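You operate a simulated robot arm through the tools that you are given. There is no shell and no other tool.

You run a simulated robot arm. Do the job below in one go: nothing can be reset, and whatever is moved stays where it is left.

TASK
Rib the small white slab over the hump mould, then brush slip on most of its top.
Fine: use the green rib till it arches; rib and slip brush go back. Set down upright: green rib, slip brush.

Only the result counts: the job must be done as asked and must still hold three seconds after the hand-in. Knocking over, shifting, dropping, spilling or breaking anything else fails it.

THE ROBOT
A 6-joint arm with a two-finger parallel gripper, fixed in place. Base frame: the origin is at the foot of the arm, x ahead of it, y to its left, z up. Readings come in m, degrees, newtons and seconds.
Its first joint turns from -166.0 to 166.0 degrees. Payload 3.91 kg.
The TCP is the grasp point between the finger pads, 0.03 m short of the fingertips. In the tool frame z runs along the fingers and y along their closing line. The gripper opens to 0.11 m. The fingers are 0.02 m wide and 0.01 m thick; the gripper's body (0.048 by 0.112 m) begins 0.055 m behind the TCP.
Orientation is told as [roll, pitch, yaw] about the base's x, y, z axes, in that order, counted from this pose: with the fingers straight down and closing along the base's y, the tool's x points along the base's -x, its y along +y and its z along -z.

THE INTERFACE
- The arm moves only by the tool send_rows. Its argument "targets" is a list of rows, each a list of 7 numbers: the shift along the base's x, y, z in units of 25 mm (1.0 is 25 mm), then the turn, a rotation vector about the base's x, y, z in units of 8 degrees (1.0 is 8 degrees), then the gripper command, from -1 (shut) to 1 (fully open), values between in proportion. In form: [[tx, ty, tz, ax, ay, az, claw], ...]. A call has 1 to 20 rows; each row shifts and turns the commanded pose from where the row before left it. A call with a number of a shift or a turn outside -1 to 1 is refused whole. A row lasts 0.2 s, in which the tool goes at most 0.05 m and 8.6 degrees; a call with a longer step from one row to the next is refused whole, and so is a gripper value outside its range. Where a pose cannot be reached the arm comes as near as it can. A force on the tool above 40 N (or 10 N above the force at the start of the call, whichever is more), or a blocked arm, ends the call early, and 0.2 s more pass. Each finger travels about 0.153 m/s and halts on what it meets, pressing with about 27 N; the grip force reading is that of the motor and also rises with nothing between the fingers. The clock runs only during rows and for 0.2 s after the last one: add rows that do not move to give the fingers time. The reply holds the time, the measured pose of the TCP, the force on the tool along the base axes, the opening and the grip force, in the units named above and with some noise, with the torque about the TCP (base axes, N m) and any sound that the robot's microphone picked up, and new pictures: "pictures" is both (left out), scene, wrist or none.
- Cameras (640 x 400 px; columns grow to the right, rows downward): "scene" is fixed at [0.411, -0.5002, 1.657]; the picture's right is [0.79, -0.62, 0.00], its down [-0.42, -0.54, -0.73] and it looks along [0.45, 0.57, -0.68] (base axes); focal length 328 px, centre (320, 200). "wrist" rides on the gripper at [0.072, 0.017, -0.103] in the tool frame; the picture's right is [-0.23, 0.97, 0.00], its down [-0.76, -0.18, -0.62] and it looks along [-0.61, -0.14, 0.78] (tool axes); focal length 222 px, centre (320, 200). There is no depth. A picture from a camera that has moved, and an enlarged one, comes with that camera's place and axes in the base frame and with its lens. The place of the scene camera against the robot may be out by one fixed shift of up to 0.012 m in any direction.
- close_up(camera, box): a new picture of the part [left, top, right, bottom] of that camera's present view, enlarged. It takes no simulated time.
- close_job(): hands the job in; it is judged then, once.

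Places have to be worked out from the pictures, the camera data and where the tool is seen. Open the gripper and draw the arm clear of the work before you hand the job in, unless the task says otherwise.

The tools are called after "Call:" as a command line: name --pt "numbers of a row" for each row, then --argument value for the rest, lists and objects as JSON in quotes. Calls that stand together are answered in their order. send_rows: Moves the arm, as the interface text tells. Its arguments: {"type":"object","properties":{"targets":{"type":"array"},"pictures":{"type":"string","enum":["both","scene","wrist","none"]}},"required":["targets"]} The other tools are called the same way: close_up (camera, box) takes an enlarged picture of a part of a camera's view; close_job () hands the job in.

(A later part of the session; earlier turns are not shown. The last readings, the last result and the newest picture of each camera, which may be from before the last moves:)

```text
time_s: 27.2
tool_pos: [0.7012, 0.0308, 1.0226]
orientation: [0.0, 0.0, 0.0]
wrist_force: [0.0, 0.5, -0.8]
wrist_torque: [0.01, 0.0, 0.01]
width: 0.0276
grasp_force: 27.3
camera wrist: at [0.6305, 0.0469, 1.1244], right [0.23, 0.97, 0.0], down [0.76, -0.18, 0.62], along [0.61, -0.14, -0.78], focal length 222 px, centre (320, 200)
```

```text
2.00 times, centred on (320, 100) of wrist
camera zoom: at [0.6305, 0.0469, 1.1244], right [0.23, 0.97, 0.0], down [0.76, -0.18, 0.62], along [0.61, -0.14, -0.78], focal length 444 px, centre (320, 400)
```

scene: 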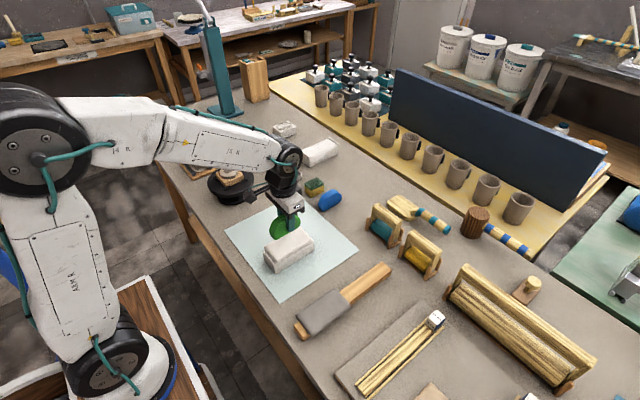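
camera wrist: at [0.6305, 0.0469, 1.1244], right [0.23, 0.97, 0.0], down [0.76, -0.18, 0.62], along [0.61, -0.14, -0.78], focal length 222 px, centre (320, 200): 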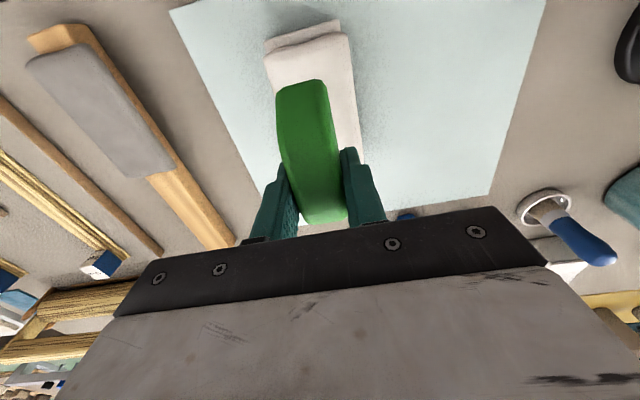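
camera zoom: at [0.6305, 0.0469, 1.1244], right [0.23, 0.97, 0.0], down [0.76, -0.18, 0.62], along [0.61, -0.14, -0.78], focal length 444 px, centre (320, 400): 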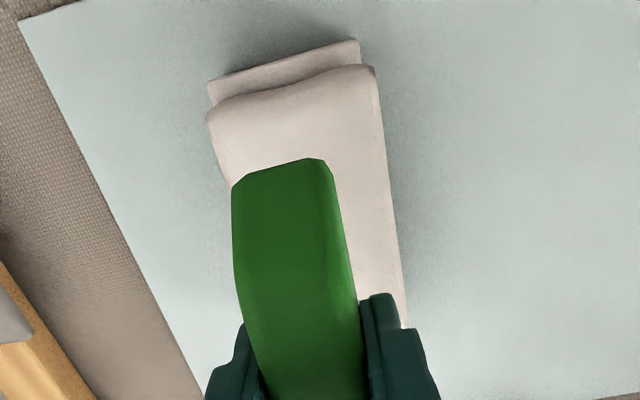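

The rib is over the centre line. I'll descend toward the expected contact near TCP z≈0.975, watching force.

Call:
send_rows --pt "0 0 -0.7 0 0 0 -0.8" --pt "0 0 -0.7 0 0 0 -0.8" --pt "0 0 0 0 0 0 -0.8" --pictures "none"

Call:
send_rows --pt "0 0 -0.16 0 0 0 -0.8" --pt "0 0 0 0 0 0 -0.8" --pictures "none"

Call:
send_rows --pt "0 0 -0.12 0 0 0 -0.8" --pt "0 0 0 0 0 0 -0.8" --pictures "none"

Call:
close_up --camera "scene" --box '[250, 200, 330, 280]'

```text
time_s: 28.0
tool_pos: [0.7032, 0.0294, 0.987]
orientation: [0.0, 0.1, 0.0]
wrist_force: [-0.3, -0.8, -0.7]
wrist_torque: [-0.02, -0.03, -0.01]
width: 0.0276
grasp_force: 26.9
```

```text
time_s: 28.6
tool_pos: [0.7029, 0.0308, 0.9836]
orientation: [0.0, 0.0, 0.0]
wrist_force: [0.5, 0.4, -0.8]
wrist_torque: [0.01, -0.01, -0.02]
width: 0.0276
grasp_force: 27.5
```

```text
time_s: 29.2
tool_pos: [0.7021, 0.0301, 0.9814]
orientation: [0.0, 0.0, -0.1]
wrist_force: [-1.1, 0.6, -0.9]
wrist_torque: [0.0, 0.0, 0.0]
width: 0.0278
grasp_force: 26.7
```

```text
5.00 times, centred on (290, 240) of scene
camera zoom: at [0.411, -0.5002, 1.657], right [0.79, -0.62, 0.0], down [-0.42, -0.54, -0.73], along [0.45, 0.57, -0.68], focal length 1640 px, centre (470, 0)
```

zoom: 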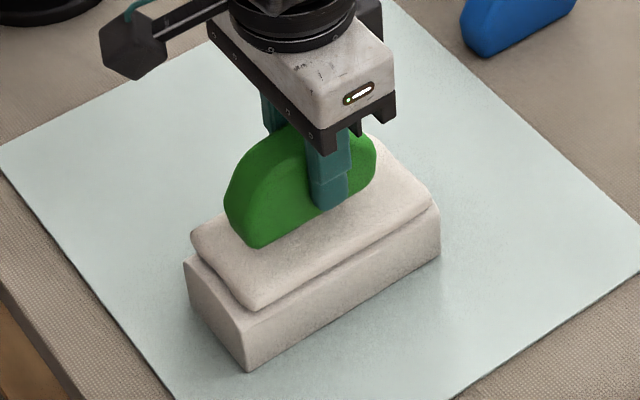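

No contact yet; continuing down in small steps.

Call:
send_rows --pt "0 0 -0.1 0 0 0 -0.8" --pt "0 0 0 0 0 0 -0.8" --pictures "none"

Call:
send_rows --pt "0 0 -0.1 0 0 0 -0.8" --pt "0 0 0 0 0 0 -0.8" --pictures "none"

Call:
send_rows --pt "0 0 -0.08 0 0 0 -0.8" --pt "0 0 0 0 0 0 -0.8" --pictures "none"

Call:
close_up --camera "scene" --box '[250, 200, 330, 280]'

```text
time_s: 29.8
tool_pos: [0.702, 0.0314, 0.9774]
orientation: [0.0, -0.1, 0.0]
wrist_force: [-0.3, 0.3, -0.9]
wrist_torque: [-0.04, -0.02, -0.01]
width: 0.0277
grasp_force: 26.5
```

```text
time_s: 30.4
tool_pos: [0.7027, 0.0306, 0.9755]
orientation: [0.0, 0.0, 0.0]
wrist_force: [0.6, 0.1, -1.9]
wrist_torque: [0.01, 0.01, 0.02]
width: 0.0279
grasp_force: 26.7
```

```text
time_s: 31.0
tool_pos: [0.7034, 0.0301, 0.9733]
orientation: [0.0, 0.0, -0.1]
wrist_force: [0.1, 0.3, -1.1]
wrist_torque: [0.03, -0.03, 0.0]
width: 0.0278
grasp_force: 27.0
```

```text
5.00 times, centred on (290, 240) of scene
camera zoom: at [0.411, -0.5002, 1.657], right [0.79, -0.62, 0.0], down [-0.42, -0.54, -0.73], along [0.45, 0.57, -0.68], focal length 1640 px, centre (470, 0)
```

zoom: 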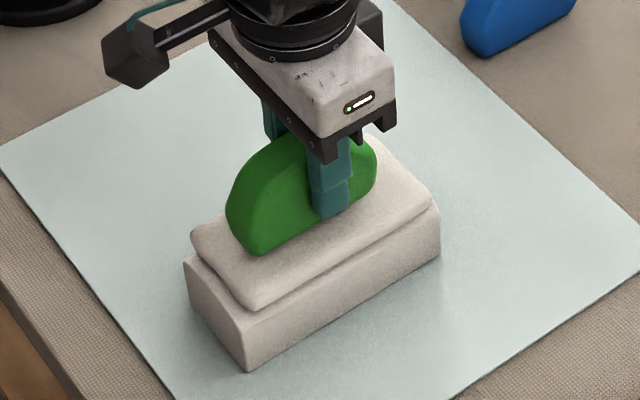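

Still no contact; continuing with small steps.

Call:
send_rows --pt "0 0 -0.08 0 0 0 -0.8" --pt "0 0 0 0 0 0 -0.8" --pictures "none"

Call:
send_rows --pt "0 0 -0.08 0 0 0 -0.8" --pt "0 0 0 0 0 0 -0.8" --pictures "none"

Call:
send_rows --pt "0 0 -0.06 0 0 0 -0.8" --pt "0 0 0 0 0 0 -0.8" --pictures "none"

Call:
close_up --camera "scene" --box '[250, 200, 330, 280]'

```text
time_s: 31.6
tool_pos: [0.7023, 0.0301, 0.9702]
orientation: [0.0, 0.0, 0.1]
wrist_force: [0.0, 0.2, -0.6]
wrist_torque: [0.0, -0.02, 0.03]
width: 0.0277
grasp_force: 26.7
```

```text
time_s: 32.2
tool_pos: [0.7021, 0.0317, 0.9698]
orientation: [-0.1, -0.1, 0.0]
wrist_force: [-0.9, 0.0, 9.7]
wrist_torque: [0.02, 0.37, -0.01]
width: 0.0276
grasp_force: 26.6
```

```text
time_s: 32.8
tool_pos: [0.7029, 0.0298, 0.969]
orientation: [0.0, -0.3, 0.0]
wrist_force: [-0.6, 2.3, 37.3]
wrist_torque: [0.07, 0.59, -0.02]
width: 0.0277
grasp_force: 27.1
```

```text
5.00 times, centred on (290, 240) of scene
camera zoom: at [0.411, -0.5002, 1.657], right [0.79, -0.62, 0.0], down [-0.42, -0.54, -0.73], along [0.45, 0.57, -0.68], focal length 1640 px, centre (470, 0)
```

zoom: 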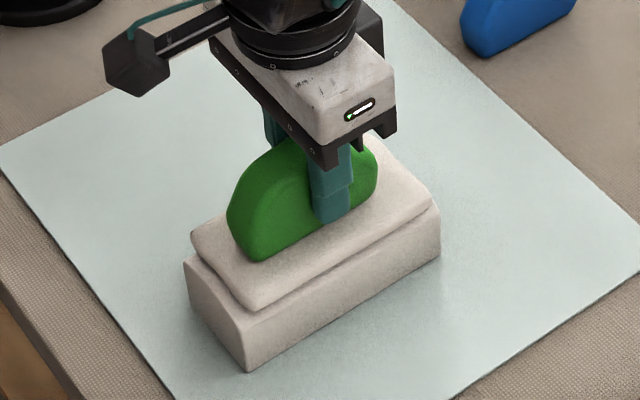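

Contact at z≈0.970, and it is stiff: 37 N at 1.5 mm. I'll ease to about 10–15 N and try a short, slow stroke across to the +y side.

Call:
send_rows --pt "0 0 0.05 0 0 0 -0.8" --pt "0 0 0 0 0 0 -0.8" --pictures "none"

Call:
send_rows --pt "0 0.15 0 0 0 0 -0.8" --pt "0 0.15 0 0 0 0 -0.8" --pt "0 0.15 0 0 0 0 -0.8" --pt "0 0 0 0 0 0 -0.8" --pictures "wrist"

Call:
close_up --camera "scene" --box '[250, 200, 330, 280]'

```text
time_s: 33.4
tool_pos: [0.7014, 0.03, 0.9682]
orientation: [0.0, -0.2, 0.1]
wrist_force: [6.9, -0.3, 33.5]
wrist_torque: [0.01, -0.29, -0.03]
width: 0.0276
grasp_force: 26.9
```

```text
time_s: 34.4
tool_pos: [0.7008, 0.0413, 0.9693]
orientation: [0.1, 0.0, 0.1]
wrist_force: [-3.4, -11.0, 22.5]
wrist_torque: [-0.36, 0.02, -0.03]
width: 0.0279
grasp_force: 27.0
camera wrist: at [0.6294, 0.0573, 1.0715], right [0.23, 0.97, 0.0], down [0.76, -0.18, 0.62], along [0.61, -0.14, -0.78], focal length 222 px, centre (320, 200)
```

wrist: 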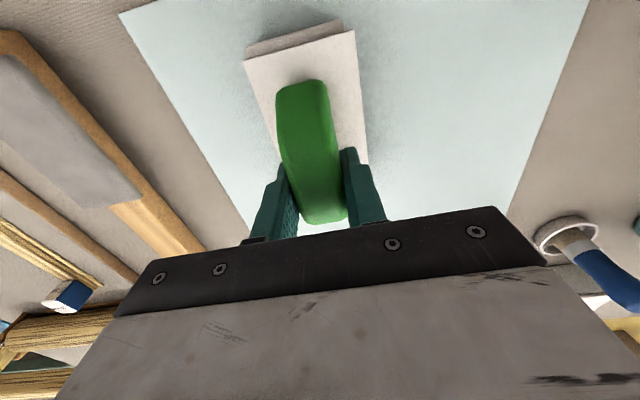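

```text
5.00 times, centred on (290, 240) of scene
camera zoom: at [0.411, -0.5002, 1.657], right [0.79, -0.62, 0.0], down [-0.42, -0.54, -0.73], along [0.45, 0.57, -0.68], focal length 1640 px, centre (470, 0)
```

zoom: 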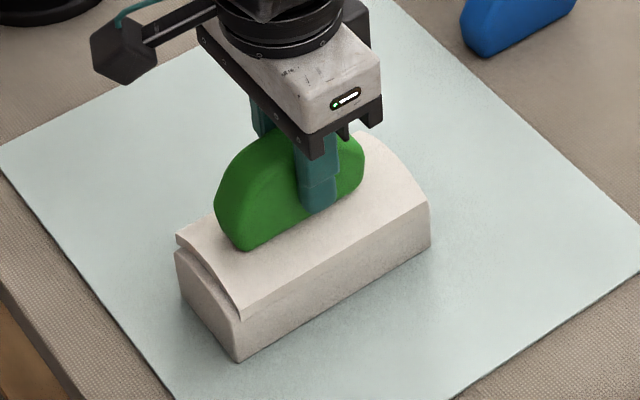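

The slab has arched over the mould, but the pressed rib dragged the mould about 10 mm toward +y. With the same contact I'll drag it back by the reverse stroke and compare with its original place.

Call:
send_rows --pt "0 -0.1 0 0 0 0 -0.8" --pt "0 -0.1 0 0 0 0 -0.8" --pt "0 -0.1 0 0 0 0 -0.8" --pt "0 -0.1 0 0 0 0 -0.8" --pt "0 0 0 0 0 0 -0.8" --pictures "wrist"

Call:
close_up --camera "scene" --box '[250, 200, 330, 280]'

```text
time_s: 35.6
tool_pos: [0.7019, 0.0314, 0.9694]
orientation: [-0.1, 0.1, 0.0]
wrist_force: [-0.2, 3.0, 12.0]
wrist_torque: [0.19, 0.02, -0.04]
width: 0.0276
grasp_force: 27.4
camera wrist: at [0.6298, 0.0475, 1.0714], right [0.23, 0.97, 0.0], down [0.76, -0.18, 0.62], along [0.61, -0.14, -0.78], focal length 222 px, centre (320, 200)
```

wrist: 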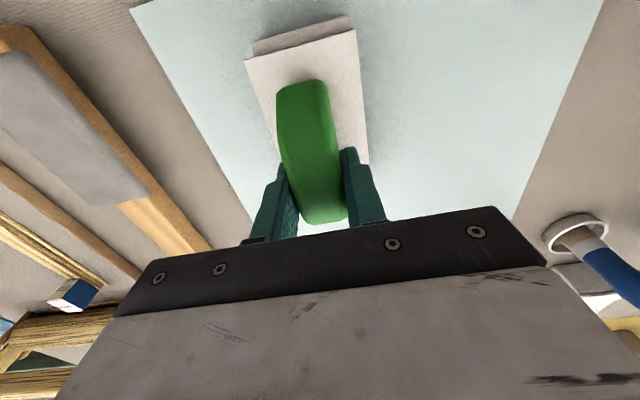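

```text
5.00 times, centred on (290, 240) of scene
camera zoom: at [0.411, -0.5002, 1.657], right [0.79, -0.62, 0.0], down [-0.42, -0.54, -0.73], along [0.45, 0.57, -0.68], focal length 1640 px, centre (470, 0)
```

zoom: 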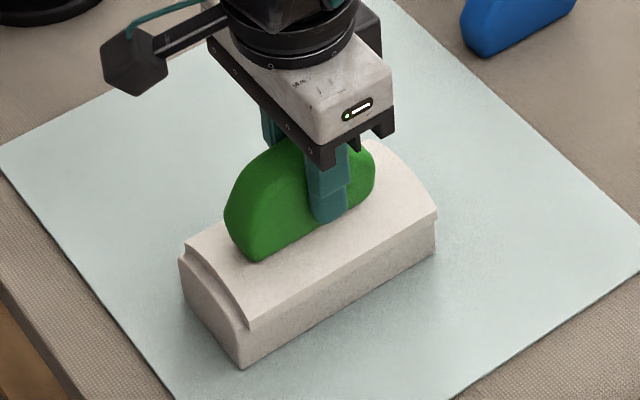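

The slab is clearly arched now; the mould seems about 5 mm off its original place. I'll lift the rib clear and look at both.

Call:
send_rows --pt "0 0 0.2 0 0 0 -0.8" --pt "0 0 1 0 0 0 -0.8" --pt "0 0 1 0 0 0 -0.8" --pt "0 0 1 0 0 0 -0.8" --pt "0 0 0 0 0 0 -0.8" --pictures "wrist"

Call:
close_up --camera "scene" --box '[250, 200, 330, 280]'

Call:
close_up --camera "wrist" --box '[160, 0, 480, 200]'

```text
time_s: 36.8
tool_pos: [0.7012, 0.0314, 1.0498]
orientation: [0.0, 0.0, 0.0]
wrist_force: [-0.2, 0.2, -0.4]
wrist_torque: [0.0, 0.0, 0.03]
width: 0.0278
grasp_force: 27.1
camera wrist: at [0.6296, 0.0479, 1.152], right [0.23, 0.97, 0.0], down [0.76, -0.18, 0.62], along [0.61, -0.14, -0.78], focal length 222 px, centre (320, 200)
```

wrist: 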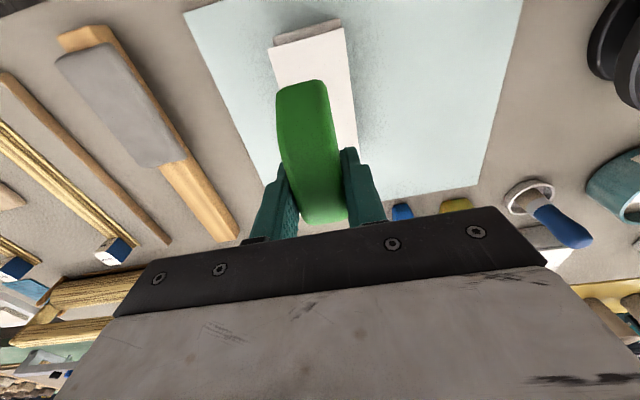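

```text
5.00 times, centred on (290, 240) of scene
camera zoom: at [0.411, -0.5002, 1.657], right [0.79, -0.62, 0.0], down [-0.42, -0.54, -0.73], along [0.45, 0.57, -0.68], focal length 1640 px, centre (470, 0)
```

zoom: 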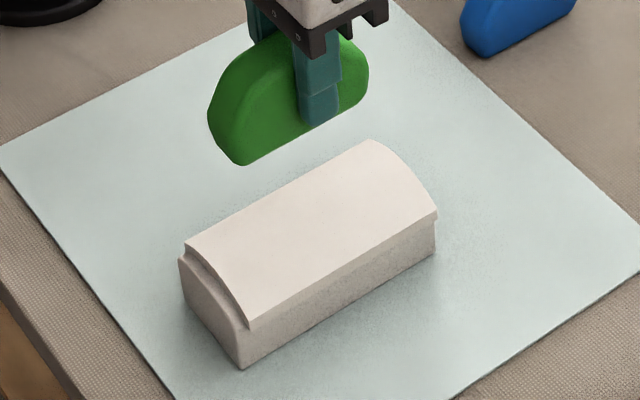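

```text
2.00 times, centred on (320, 100) of wrist
camera zoom: at [0.6296, 0.0479, 1.152], right [0.23, 0.97, 0.0], down [0.76, -0.18, 0.62], along [0.61, -0.14, -0.78], focal length 444 px, centre (320, 400)
```

zoom: 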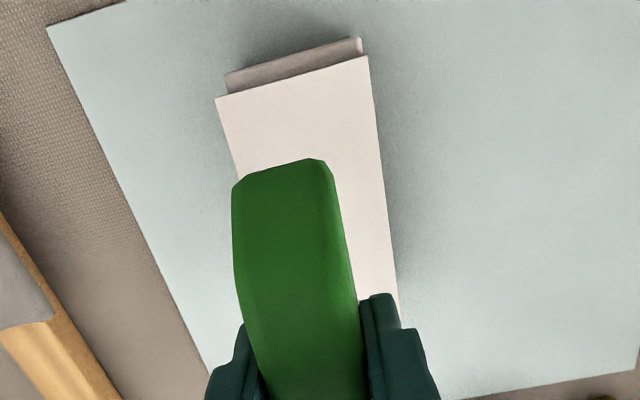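

The slab is fully arched. The mould is only about 4 mm from its start and the slab is well seated. I'll carry the rib back over its original place and lower it, slowing down near the mat.

Call:
send_rows --pt "-0.05 0.9317 0 0 0 0 -0.8" --pt "-0.05 0.9317 0 0 0 0 -0.8" --pt "-0.05 0.9317 0 0 0 0 -0.8" --pt "-0.05 0.9317 0 0 0 0 -0.8" --pt "-0.05 0.9317 0 0 0 0 -0.8" --pt "-0.05 0.9317 0 0 0 0 -0.8" --pt "0 0 0 0 0 0 -0.8" --pt "0 0 -1 0 0 0 -0.8" --pt "0 0 -1 0 0 0 -0.8" --pt "0 0 -1 0 0 0 -0.8" --pt "0 0 -1 0 0 0 -0.8" --pt "0 0 -0.9 0 0 0 -0.8" --pt "0 0 -0.3 0 0 0 -0.8" --pt "0 0 0 0 0 0 -0.8" --pictures "wrist"

Call:
close_up --camera "scene" --box '[220, 190, 320, 280]'

Call:
close_up --camera "wrist" --box '[160, 0, 480, 200]'

```text
time_s: 39.8
tool_pos: [0.6944, 0.1718, 0.9185]
orientation: [0.0, 0.0, 0.0]
wrist_force: [0.3, -1.0, -0.8]
wrist_torque: [-0.01, 0.01, -0.03]
width: 0.0275
grasp_force: 26.7
camera wrist: at [0.6233, 0.1885, 1.0214], right [0.23, 0.97, 0.0], down [0.76, -0.18, 0.62], along [0.61, -0.14, -0.78], focal length 222 px, centre (320, 200)
```

wrist: 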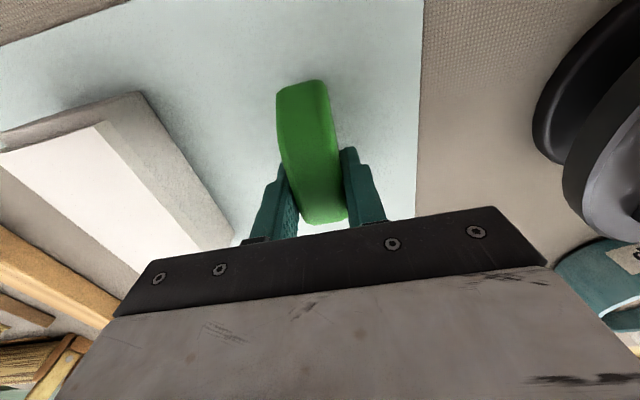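

```text
4.44 times, centred on (270, 235) of scene
camera zoom: at [0.411, -0.5002, 1.657], right [0.79, -0.62, 0.0], down [-0.42, -0.54, -0.73], along [0.45, 0.57, -0.68], focal length 1458 px, centre (542, 44)
```

zoom: 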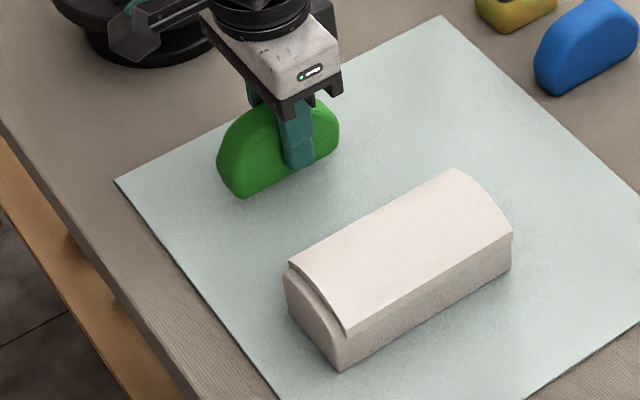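

```text
2.00 times, centred on (320, 100) of wrist
camera zoom: at [0.6233, 0.1885, 1.0214], right [0.23, 0.97, 0.0], down [0.76, -0.18, 0.62], along [0.61, -0.14, -0.78], focal length 444 px, centre (320, 400)
```

zoom: 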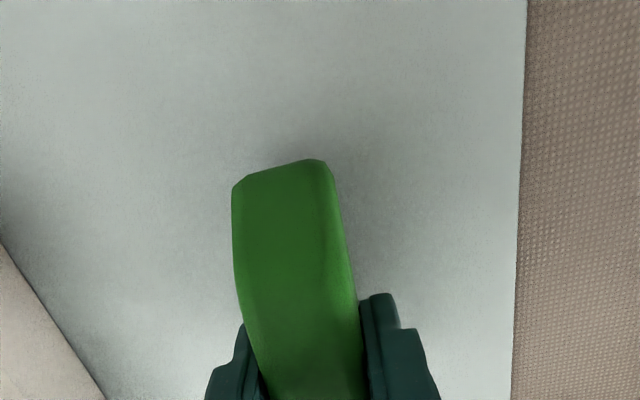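

The rib is unchanged in the grip and about 9 mm above home. I'll lower the rest in small steps.

Call:
send_rows --pt "0 0 -0.2 0 0 0 -0.8" --pt "0 0 -0.06 0 0 0 -0.8" --pt "0 0 0 0 0 0 -0.8" --pictures "none"

Call:
send_rows --pt "0 0 -0.05 0 0 0 -0.8" --pt "0 0 0 0 0 0 -0.8" --pictures "none"

Call:
send_rows --pt "0 0 -0.05 0 0 0 -0.8" --pt "0 0 0 0 0 0 -0.8" --pictures "none"

```text
time_s: 40.6
tool_pos: [0.6929, 0.1722, 0.913]
orientation: [0.1, 0.1, 0.0]
wrist_force: [-0.1, 0.9, -1.0]
wrist_torque: [-0.01, 0.01, 0.02]
width: 0.0277
grasp_force: 27.0
```

```text
time_s: 41.2
tool_pos: [0.6952, 0.1721, 0.9108]
orientation: [-0.1, 0.0, 0.0]
wrist_force: [-0.3, 0.7, -1.3]
wrist_torque: [0.03, 0.0, 0.04]
width: 0.0279
grasp_force: 26.6
```

```text
time_s: 41.8
tool_pos: [0.6946, 0.1719, 0.91]
orientation: [0.1, 0.1, 0.0]
wrist_force: [0.1, 0.4, -0.5]
wrist_torque: [-0.01, -0.01, 0.03]
width: 0.0277
grasp_force: 27.3
```

At home height with no load yet; one more 1 mm to confirm it touches.

Call:
send_rows --pt "0 0 -0.03 0 0 0 -0.8" --pt "0 0 0 0 0 0 -0.8" --pictures "none"

Call:
send_rows --pt "0 0 -0.03 0 0 0 -0.8" --pt "0 0 0 0 0 0 -0.8" --pictures "none"

Call:
close_up --camera "scene" --box '[230, 190, 300, 250]'

```text
time_s: 42.4
tool_pos: [0.6952, 0.1708, 0.91]
orientation: [0.0, 0.0, 0.0]
wrist_force: [0.4, -0.3, 0.1]
wrist_torque: [0.01, 0.01, 0.02]
width: 0.0279
grasp_force: 27.4
```

```text
time_s: 43.0
tool_pos: [0.6957, 0.1718, 0.9088]
orientation: [0.0, -0.1, -0.1]
wrist_force: [0.9, 0.4, 2.2]
wrist_torque: [0.01, 0.12, 0.0]
width: 0.0275
grasp_force: 27.0
```

```text
6.67 times, centred on (265, 220) of scene
camera zoom: at [0.411, -0.5002, 1.657], right [0.79, -0.62, 0.0], down [-0.42, -0.54, -0.73], along [0.45, 0.57, -0.68], focal length 2187 px, centre (687, 67)
```

zoom: 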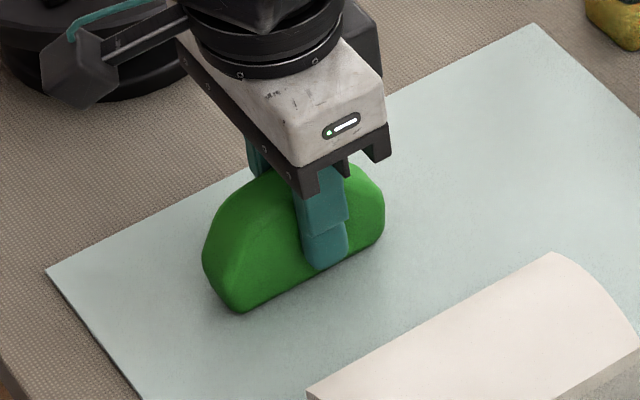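

The rib has touched down. I'll open evenly and lift away.

Call:
send_rows --pt "0 0 0 0 0 0 -0.45" --pt "0 0 0 0 0 0 -0.3" --pt "0 0 0 0 0 0 0.1" --pt "0 0 0 0 0 0 0.5" --pt "0 0 0 0 0 0 0.5" --pt "0 0 0.5 0 0 0 0.5" --pt "0 0 1 0 0 0 0.5" --pt "0 0 1 0 0 0 0.5" --pt "0 0 1 0 0 0 0.5" --pt "0 0 1 0 0 0 0.5" --pt "0 0 1 0 0 0 0.5" --pt "0 0 0 0 0 0 0.5" --pictures "both"

Call:
close_up --camera "scene" --box '[220, 180, 330, 280]'

Call:
close_up --camera "wrist" --box '[160, 0, 480, 200]'

```text
time_s: 45.6
tool_pos: [0.6953, 0.1715, 1.0446]
orientation: [0.1, 0.0, 0.0]
wrist_force: [-0.9, 0.3, -0.6]
wrist_torque: [0.02, 0.0, 0.02]
width: 0.0825
grasp_force: 0.0
camera wrist: at [0.6235, 0.1882, 1.1477], right [0.23, 0.97, 0.0], down [0.76, -0.18, 0.62], along [0.61, -0.14, -0.78], focal length 222 px, centre (320, 200)
```

scene: 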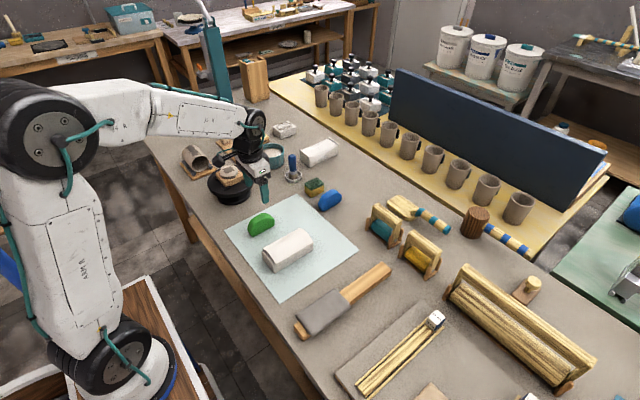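
wrist: 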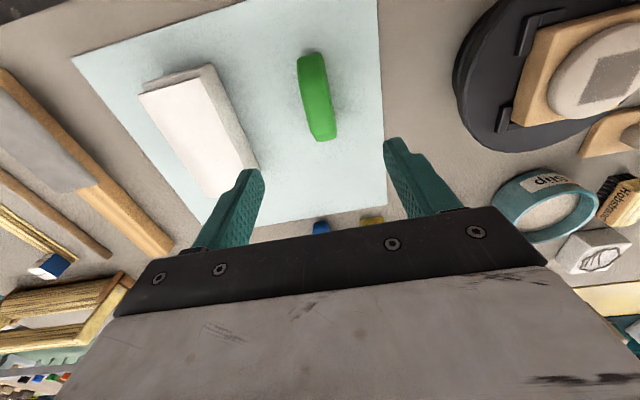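

```text
4.00 times, centred on (275, 230) of scene
camera zoom: at [0.411, -0.5002, 1.657], right [0.79, -0.62, 0.0], down [-0.42, -0.54, -0.73], along [0.45, 0.57, -0.68], focal length 1312 px, centre (500, 80)
```

zoom: 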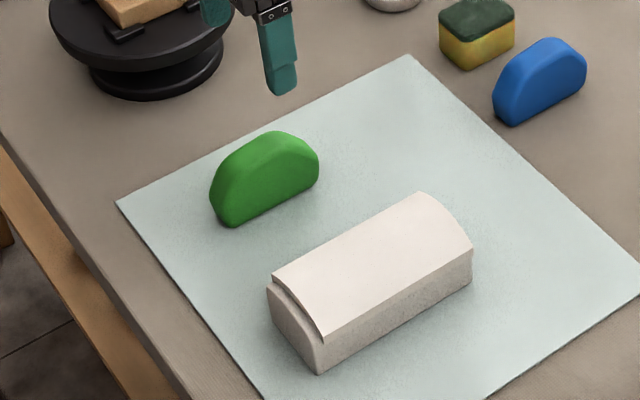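

```text
2.00 times, centred on (320, 100) of wrist
camera zoom: at [0.6235, 0.1882, 1.1477], right [0.23, 0.97, 0.0], down [0.76, -0.18, 0.62], along [0.61, -0.14, -0.78], focal length 444 px, centre (320, 400)
```

zoom: 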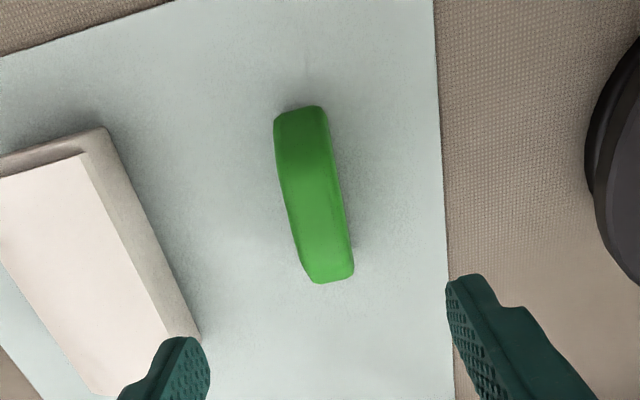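

The rib is standing upright in its place, and the mould has moved only about 3 mm. Next the slip brush: I'll move toward it, staying high, to look.

Call:
send_rows --pt "0.95 0.78 0.275 0 0 0 0.5" --pt "0.95 0.78 0.275 0 0 0 0.5" --pt "0.95 0.78 0.275 0 0 0 0.5" --pt "0.95 0.78 0.275 0 0 0 0.5" --pt "0.95 0.78 0.275 0 0 0 0.5" --pt "0.95 0.78 0.275 0 0 0 0.5" --pt "0.95 0.78 0.275 0 0 0 0.5" --pt "0.95 0.78 0.275 0 0 0 0.5" --pt "0 0 0 0 0 0 0.5" --pictures "both"

Call:
close_up --camera "wrist" --box '[220, 0, 540, 200]'

Call:
close_up --camera "scene" --box '[240, 120, 360, 220]'

```text
time_s: 47.6
tool_pos: [0.8861, 0.3287, 1.1002]
orientation: [0.1, 0.0, 0.0]
wrist_force: [0.0, -0.3, 0.3]
wrist_torque: [0.04, -0.02, 0.01]
width: 0.0827
grasp_force: 0.0
camera wrist: at [0.8146, 0.3449, 1.2024], right [0.23, 0.97, 0.0], down [0.76, -0.18, 0.62], along [0.61, -0.14, -0.78], focal length 222 px, centre (320, 200)
```

scene: 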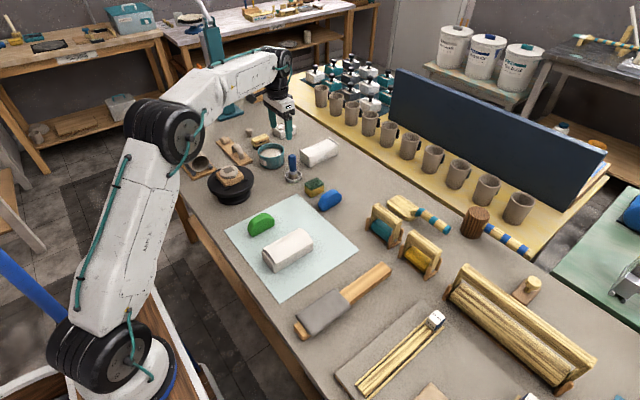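
wrist: 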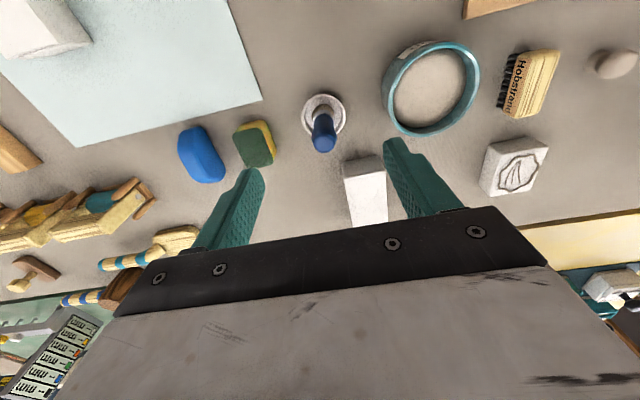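

```text
2.00 times, centred on (380, 100) of wrist
camera zoom: at [0.8146, 0.3449, 1.2024], right [0.23, 0.97, 0.0], down [0.76, -0.18, 0.62], along [0.61, -0.14, -0.78], focal length 444 px, centre (200, 400)
```

zoom: 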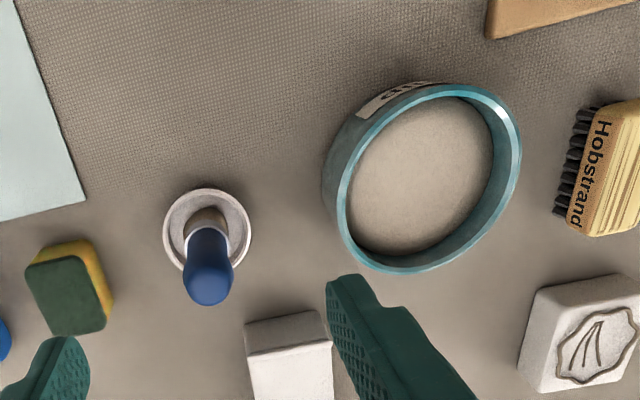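

```text
4.00 times, centred on (300, 170) of scene
camera zoom: at [0.411, -0.5002, 1.657], right [0.79, -0.62, 0.0], down [-0.42, -0.54, -0.73], along [0.45, 0.57, -0.68], focal length 1312 px, centre (400, 320)
```

zoom: 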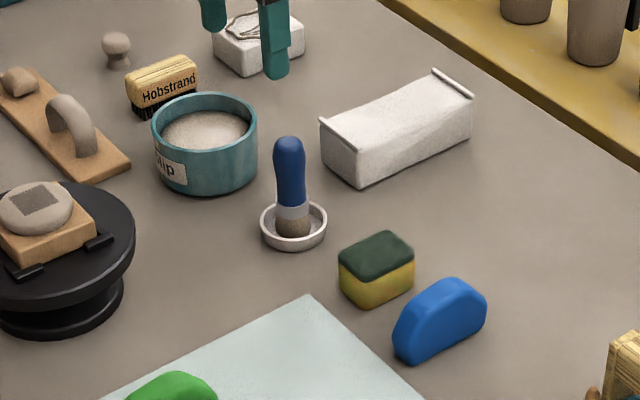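

The brush stands at about (0.919, 0.3265) with its handle top near z≈0.972, and the pot centre is near (0.910, 0.464). I'll go over the brush and part-way down, then check.

Call:
send_rows --pt "0.66 -0.04 0 0 0 0 0.5" --pt "0.66 -0.04 0 0 0 0 0.5" --pt "0 0 -1 0 0 0 0.5" --pt "0 0 -1 0 0 0 0.5" --pt "0 0 -0.8 0 0 0 0.5" --pt "0 0 0 0 0 0 0.5" --pictures "both"

Call:
close_up --camera "wrist" --box '[220, 0, 540, 200]'

Call:
close_up --camera "scene" --box '[240, 120, 340, 200]'

```text
time_s: 49.0
tool_pos: [0.9172, 0.3266, 1.0312]
orientation: [0.0, 0.0, 0.0]
wrist_force: [0.7, -1.0, -0.2]
wrist_torque: [-0.02, 0.02, 0.0]
width: 0.0823
grasp_force: 0.0
camera wrist: at [0.8452, 0.3429, 1.1342], right [0.23, 0.97, 0.0], down [0.76, -0.18, 0.62], along [0.61, -0.14, -0.78], focal length 222 px, centre (320, 200)
```

scene: 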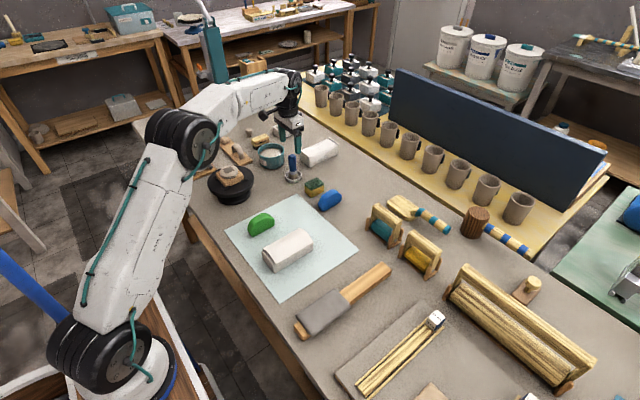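
wrist: 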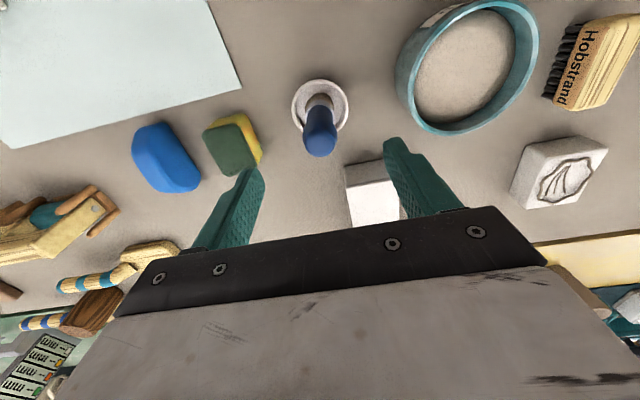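

```text
2.00 times, centred on (380, 100) of wrist
camera zoom: at [0.8452, 0.3429, 1.1342], right [0.23, 0.97, 0.0], down [0.76, -0.18, 0.62], along [0.61, -0.14, -0.78], focal length 444 px, centre (200, 400)
```

zoom: 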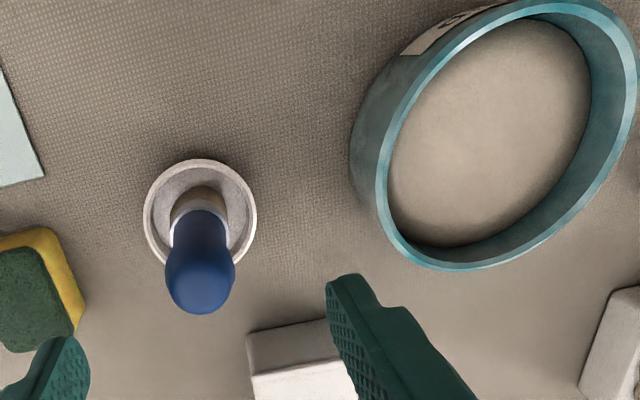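

```text
5.00 times, centred on (290, 160) of scene
camera zoom: at [0.411, -0.5002, 1.657], right [0.79, -0.62, 0.0], down [-0.42, -0.54, -0.73], along [0.45, 0.57, -0.68], focal length 1640 px, centre (470, 400)
```

zoom: 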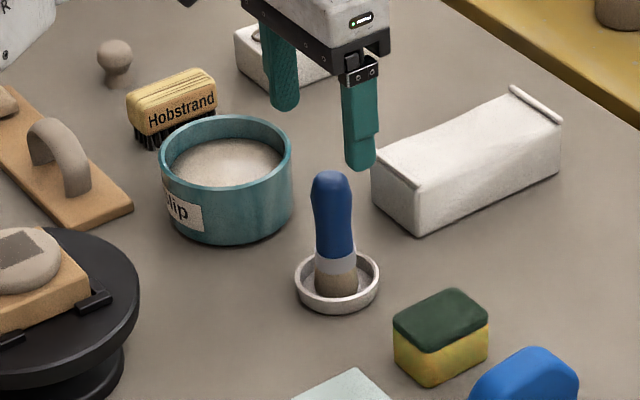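

Brush is at (0.9175, 0.3267), upright and directly under the tool. I'll descend to z≈0.945 and close on the handle.

Call:
send_rows --pt "0 0 -1 0 0 0 0.5" --pt "0 0 -1 0 0 0 0.5" --pt "0 0 -1 0 0 0 0.5" --pt "0 0 -0.45 0 0 0 0.5" --pt "0 0 0 0 0 0 0.2" --pt "0 0 0 0 0 0 -0.2" --pt "0 0 0 0 0 0 -0.4" --pt "0 0 0 0 0 0 -0.6" --pt "0 0 0 0 0 0 -0.9" --pt "0 0 0 0 0 0 -0.9" --pictures "both"

Call:
close_up --camera "scene" --box '[240, 120, 340, 200]'

```text
time_s: 51.2
tool_pos: [0.9165, 0.3262, 0.946]
orientation: [0.0, -0.1, 0.0]
wrist_force: [-0.2, -0.9, -0.9]
wrist_torque: [0.0, -0.02, 0.01]
width: 0.0297
grasp_force: 27.2
camera wrist: at [0.8457, 0.3425, 1.0482], right [0.23, 0.97, 0.0], down [0.76, -0.18, 0.62], along [0.61, -0.14, -0.78], focal length 222 px, centre (320, 200)
```

scene: 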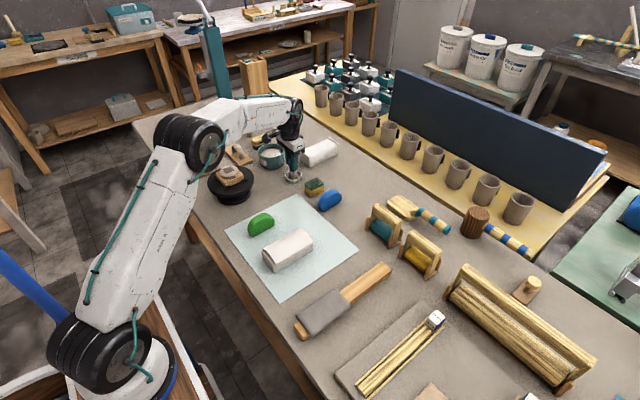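
wrist: 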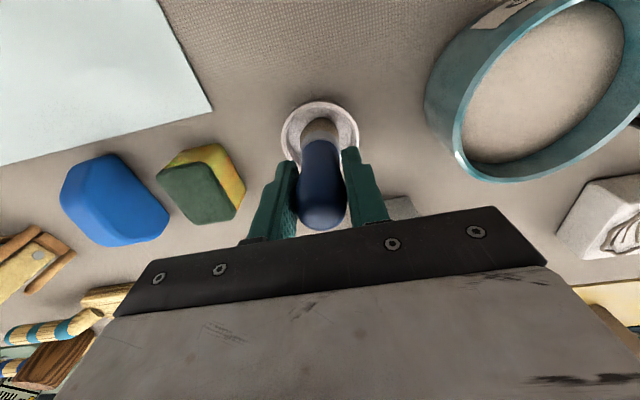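

```text
5.00 times, centred on (290, 160) of scene
camera zoom: at [0.411, -0.5002, 1.657], right [0.79, -0.62, 0.0], down [-0.42, -0.54, -0.73], along [0.45, 0.57, -0.68], focal length 1640 px, centre (470, 400)
```

zoom: 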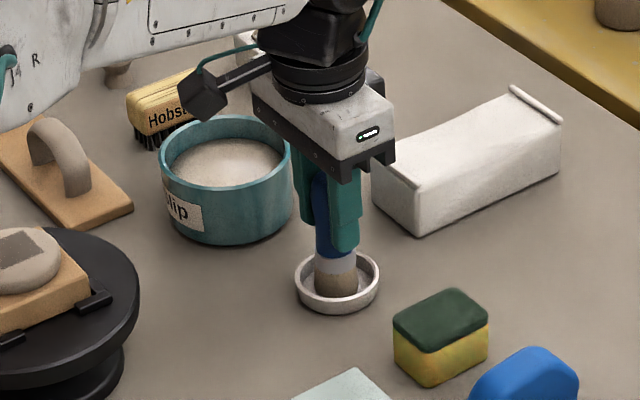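

Brush gripped (0.030 m). I'll lift straight up clear of the dish and check.

Call:
send_rows --pt "0 0 0.5 0 0 0 -0.9" --pt "0 0 1 0 0 0 -0.9" --pt "0 0 1 0 0 0 -0.9" --pt "0 0 1 0 0 0 -0.9" --pt "0 0 0.5 0 0 0 -0.9" --pt "0 0 0 0 0 0 -0.9" --pictures "both"

Call:
close_up --camera "scene" --box '[240, 100, 340, 190]'

```text
time_s: 52.6
tool_pos: [0.9178, 0.3253, 1.0451]
orientation: [0.0, 0.0, 0.0]
wrist_force: [0.8, -0.2, -0.2]
wrist_torque: [0.02, 0.03, -0.04]
width: 0.0298
grasp_force: 27.0
camera wrist: at [0.8471, 0.3417, 1.1475], right [0.23, 0.97, 0.0], down [0.76, -0.18, 0.62], along [0.61, -0.14, -0.78], focal length 222 px, centre (320, 200)
```

scene: 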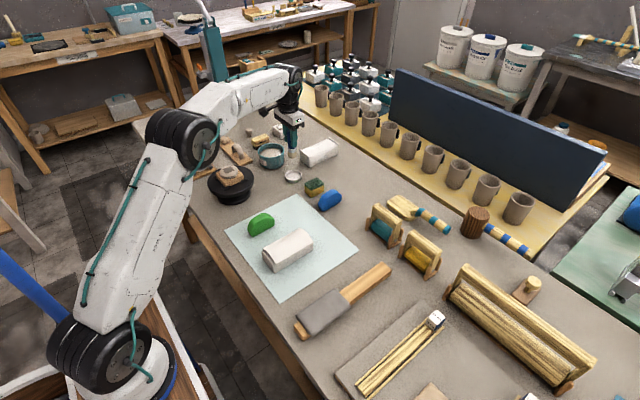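
wrist: 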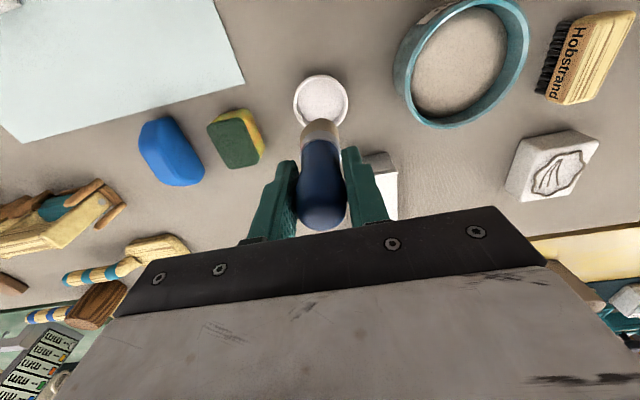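

```text
4.44 times, centred on (290, 145) of scene
camera zoom: at [0.411, -0.5002, 1.657], right [0.79, -0.62, 0.0], down [-0.42, -0.54, -0.73], along [0.45, 0.57, -0.68], focal length 1458 px, centre (453, 444)
```

zoom: 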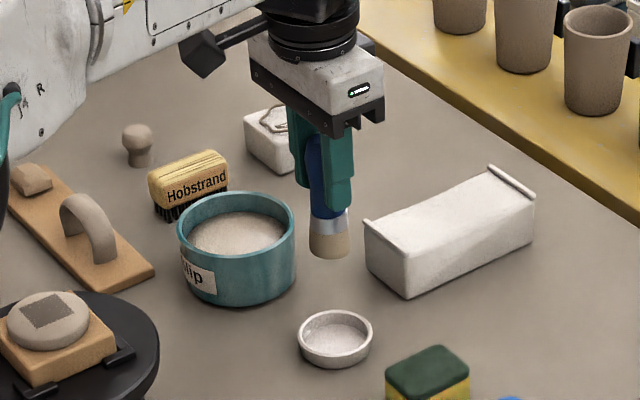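

The brush is held straight. I'll move over the slip pot, aiming at (0.900, 0.457), and view.

Call:
send_rows --pt "-0.117 0.87 0 0 0 0 -0.9" --pt "-0.117 0.87 0 0 0 0 -0.9" --pt "-0.117 0.87 0 0 0 0 -0.9" --pt "-0.117 0.87 0 0 0 0 -0.9" --pt "-0.117 0.87 0 0 0 0 -0.9" --pt "-0.117 0.87 0 0 0 0 -0.9" --pt "0 0 0 0 0 0 -0.9" --pictures "both"

Call:
close_up --camera "scene" --box '[230, 100, 330, 190]'

Call:
close_up --camera "wrist" --box '[200, 40, 440, 220]'

```text
time_s: 54.2
tool_pos: [0.9002, 0.4557, 1.0471]
orientation: [-0.1, 0.0, 0.1]
wrist_force: [-0.6, -0.9, -0.4]
wrist_torque: [0.02, 0.0, 0.01]
width: 0.0299
grasp_force: 26.8
camera wrist: at [0.829, 0.4727, 1.1483], right [0.23, 0.97, 0.0], down [0.76, -0.18, 0.62], along [0.61, -0.14, -0.78], focal length 222 px, centre (320, 200)
```

scene: 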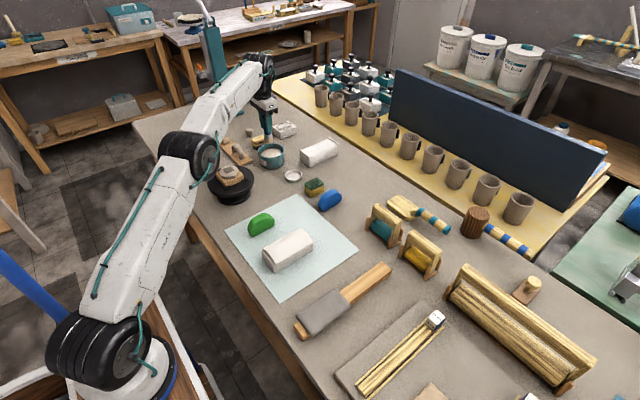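
wrist: 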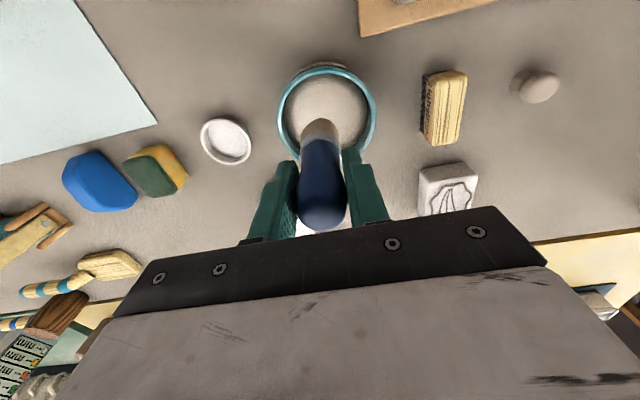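

```text
4.44 times, centred on (280, 145) of scene
camera zoom: at [0.411, -0.5002, 1.657], right [0.79, -0.62, 0.0], down [-0.42, -0.54, -0.73], along [0.45, 0.57, -0.68], focal length 1458 px, centre (498, 444)
```

zoom: 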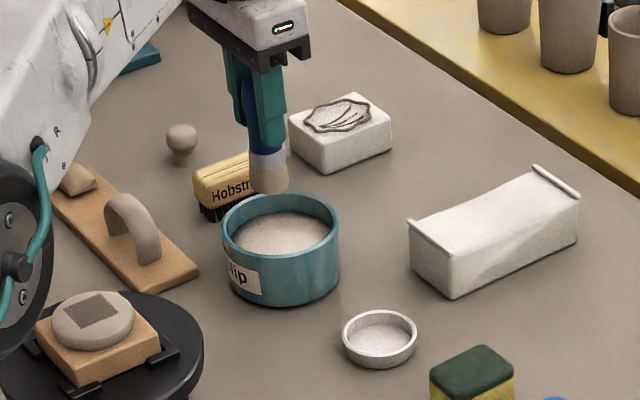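

```text
2.22 times, centred on (320, 130) of wrist
camera zoom: at [0.829, 0.4727, 1.1483], right [0.23, 0.97, 0.0], down [0.76, -0.18, 0.62], along [0.61, -0.14, -0.78], focal length 494 px, centre (320, 356)
```

zoom: 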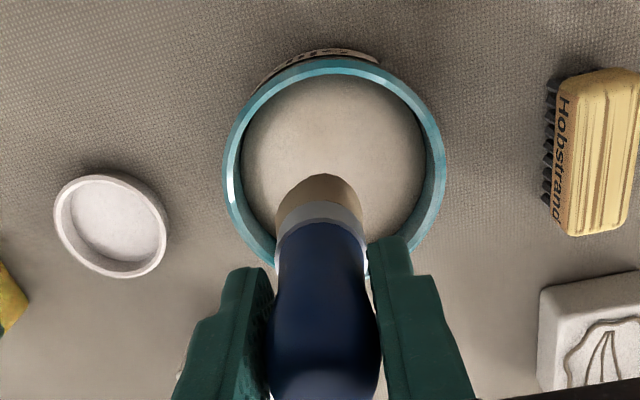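

The pot centre is at about (0.904, 0.462). I'll centre the brush over it and dip, checking force.

Call:
send_rows --pt "0.12 0.22 0 0 0 0 -0.9" --pt "0 0 -0.8 0 0 0 -0.9" --pt "0 0 -0.8 0 0 0 -0.9" --pt "0 0 -0.6 0 0 0 -0.9" --pt "0 0 -0.4 0 0 0 -0.9" --pt "0 0 0 0 0 0 -0.9" --pictures "wrist"

Call:
close_up --camera "scene" --box '[230, 100, 330, 190]'

Call:
close_up --camera "wrist" --box '[200, 0, 440, 200]'

```text
time_s: 55.6
tool_pos: [0.9046, 0.4618, 0.9789]
orientation: [0.0, 0.1, -0.1]
wrist_force: [-0.2, -0.1, -1.6]
wrist_torque: [-0.01, 0.01, 0.03]
width: 0.0296
grasp_force: 27.2
camera wrist: at [0.833, 0.4794, 1.082], right [0.23, 0.97, 0.0], down [0.76, -0.18, 0.62], along [0.61, -0.14, -0.78], focal length 222 px, centre (320, 200)
```

wrist: 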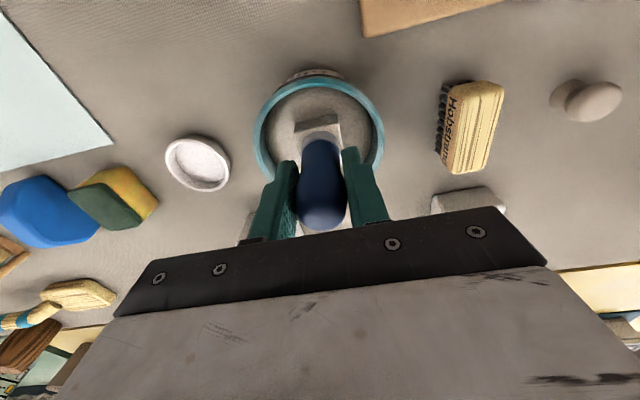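

```text
4.44 times, centred on (280, 145) of scene
camera zoom: at [0.411, -0.5002, 1.657], right [0.79, -0.62, 0.0], down [-0.42, -0.54, -0.73], along [0.45, 0.57, -0.68], focal length 1458 px, centre (498, 444)
```

zoom: 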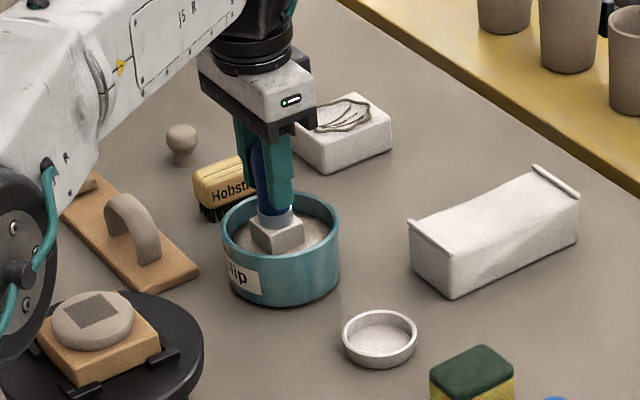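

```text
2.00 times, centred on (320, 100) of wrist
camera zoom: at [0.833, 0.4794, 1.082], right [0.23, 0.97, 0.0], down [0.76, -0.18, 0.62], along [0.61, -0.14, -0.78], focal length 444 px, centre (320, 400)
```

zoom: 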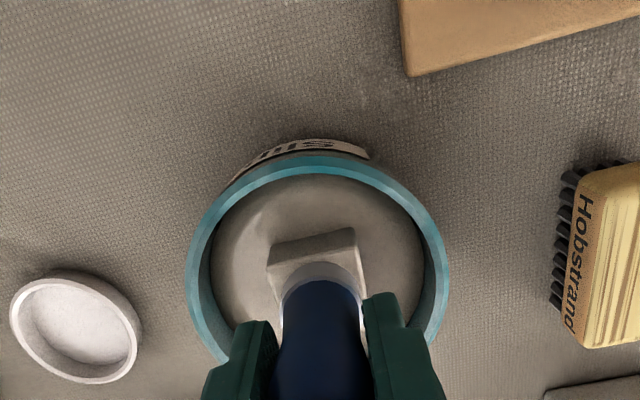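

The brush is loaded with a visible lump of slip. I'll lift it straight out of the pot and wait a moment.

Call:
send_rows --pt "0 0 0.4 0 0 0 -0.9" --pt "0 0 0.6 0 0 0 -0.9" --pt "0 0 0.8 0 0 0 -0.9" --pt "0 0 0.9 0 0 0 -0.9" --pt "0 0 0.9 0 0 0 -0.9" --pt "0 0 0 0 0 0 -0.9" --pt "0 0 0 0 0 0 -0.9" --pictures "none"

Call:
close_up --camera "scene" --box '[230, 90, 330, 180]'

Call:
close_up --camera "wrist" --box '[200, 0, 440, 240]'

```text
time_s: 57.2
tool_pos: [0.8991, 0.458, 1.0688]
orientation: [-0.1, 0.0, 0.0]
wrist_force: [0.1, -0.1, -0.7]
wrist_torque: [0.0, 0.01, 0.02]
width: 0.0299
grasp_force: 27.1
out of reach, approached as far as the arm can: row 5
```

```text
4.44 times, centred on (280, 135) of scene
camera zoom: at [0.411, -0.5002, 1.657], right [0.79, -0.62, 0.0], down [-0.42, -0.54, -0.73], along [0.45, 0.57, -0.68], focal length 1458 px, centre (498, 489)
```

zoom: 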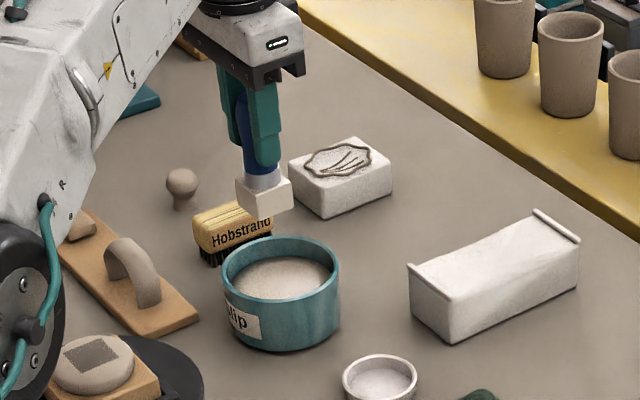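

```text
1.67 times, centred on (320, 120) of wrist
camera zoom: at [0.8278, 0.4742, 1.1713], right [0.23, 0.97, 0.0], down [0.76, -0.18, 0.62], along [0.61, -0.14, -0.78], focal length 370 px, centre (320, 333)
```

zoom: 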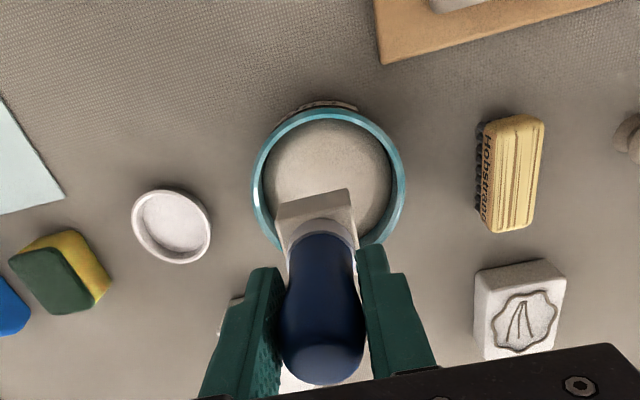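

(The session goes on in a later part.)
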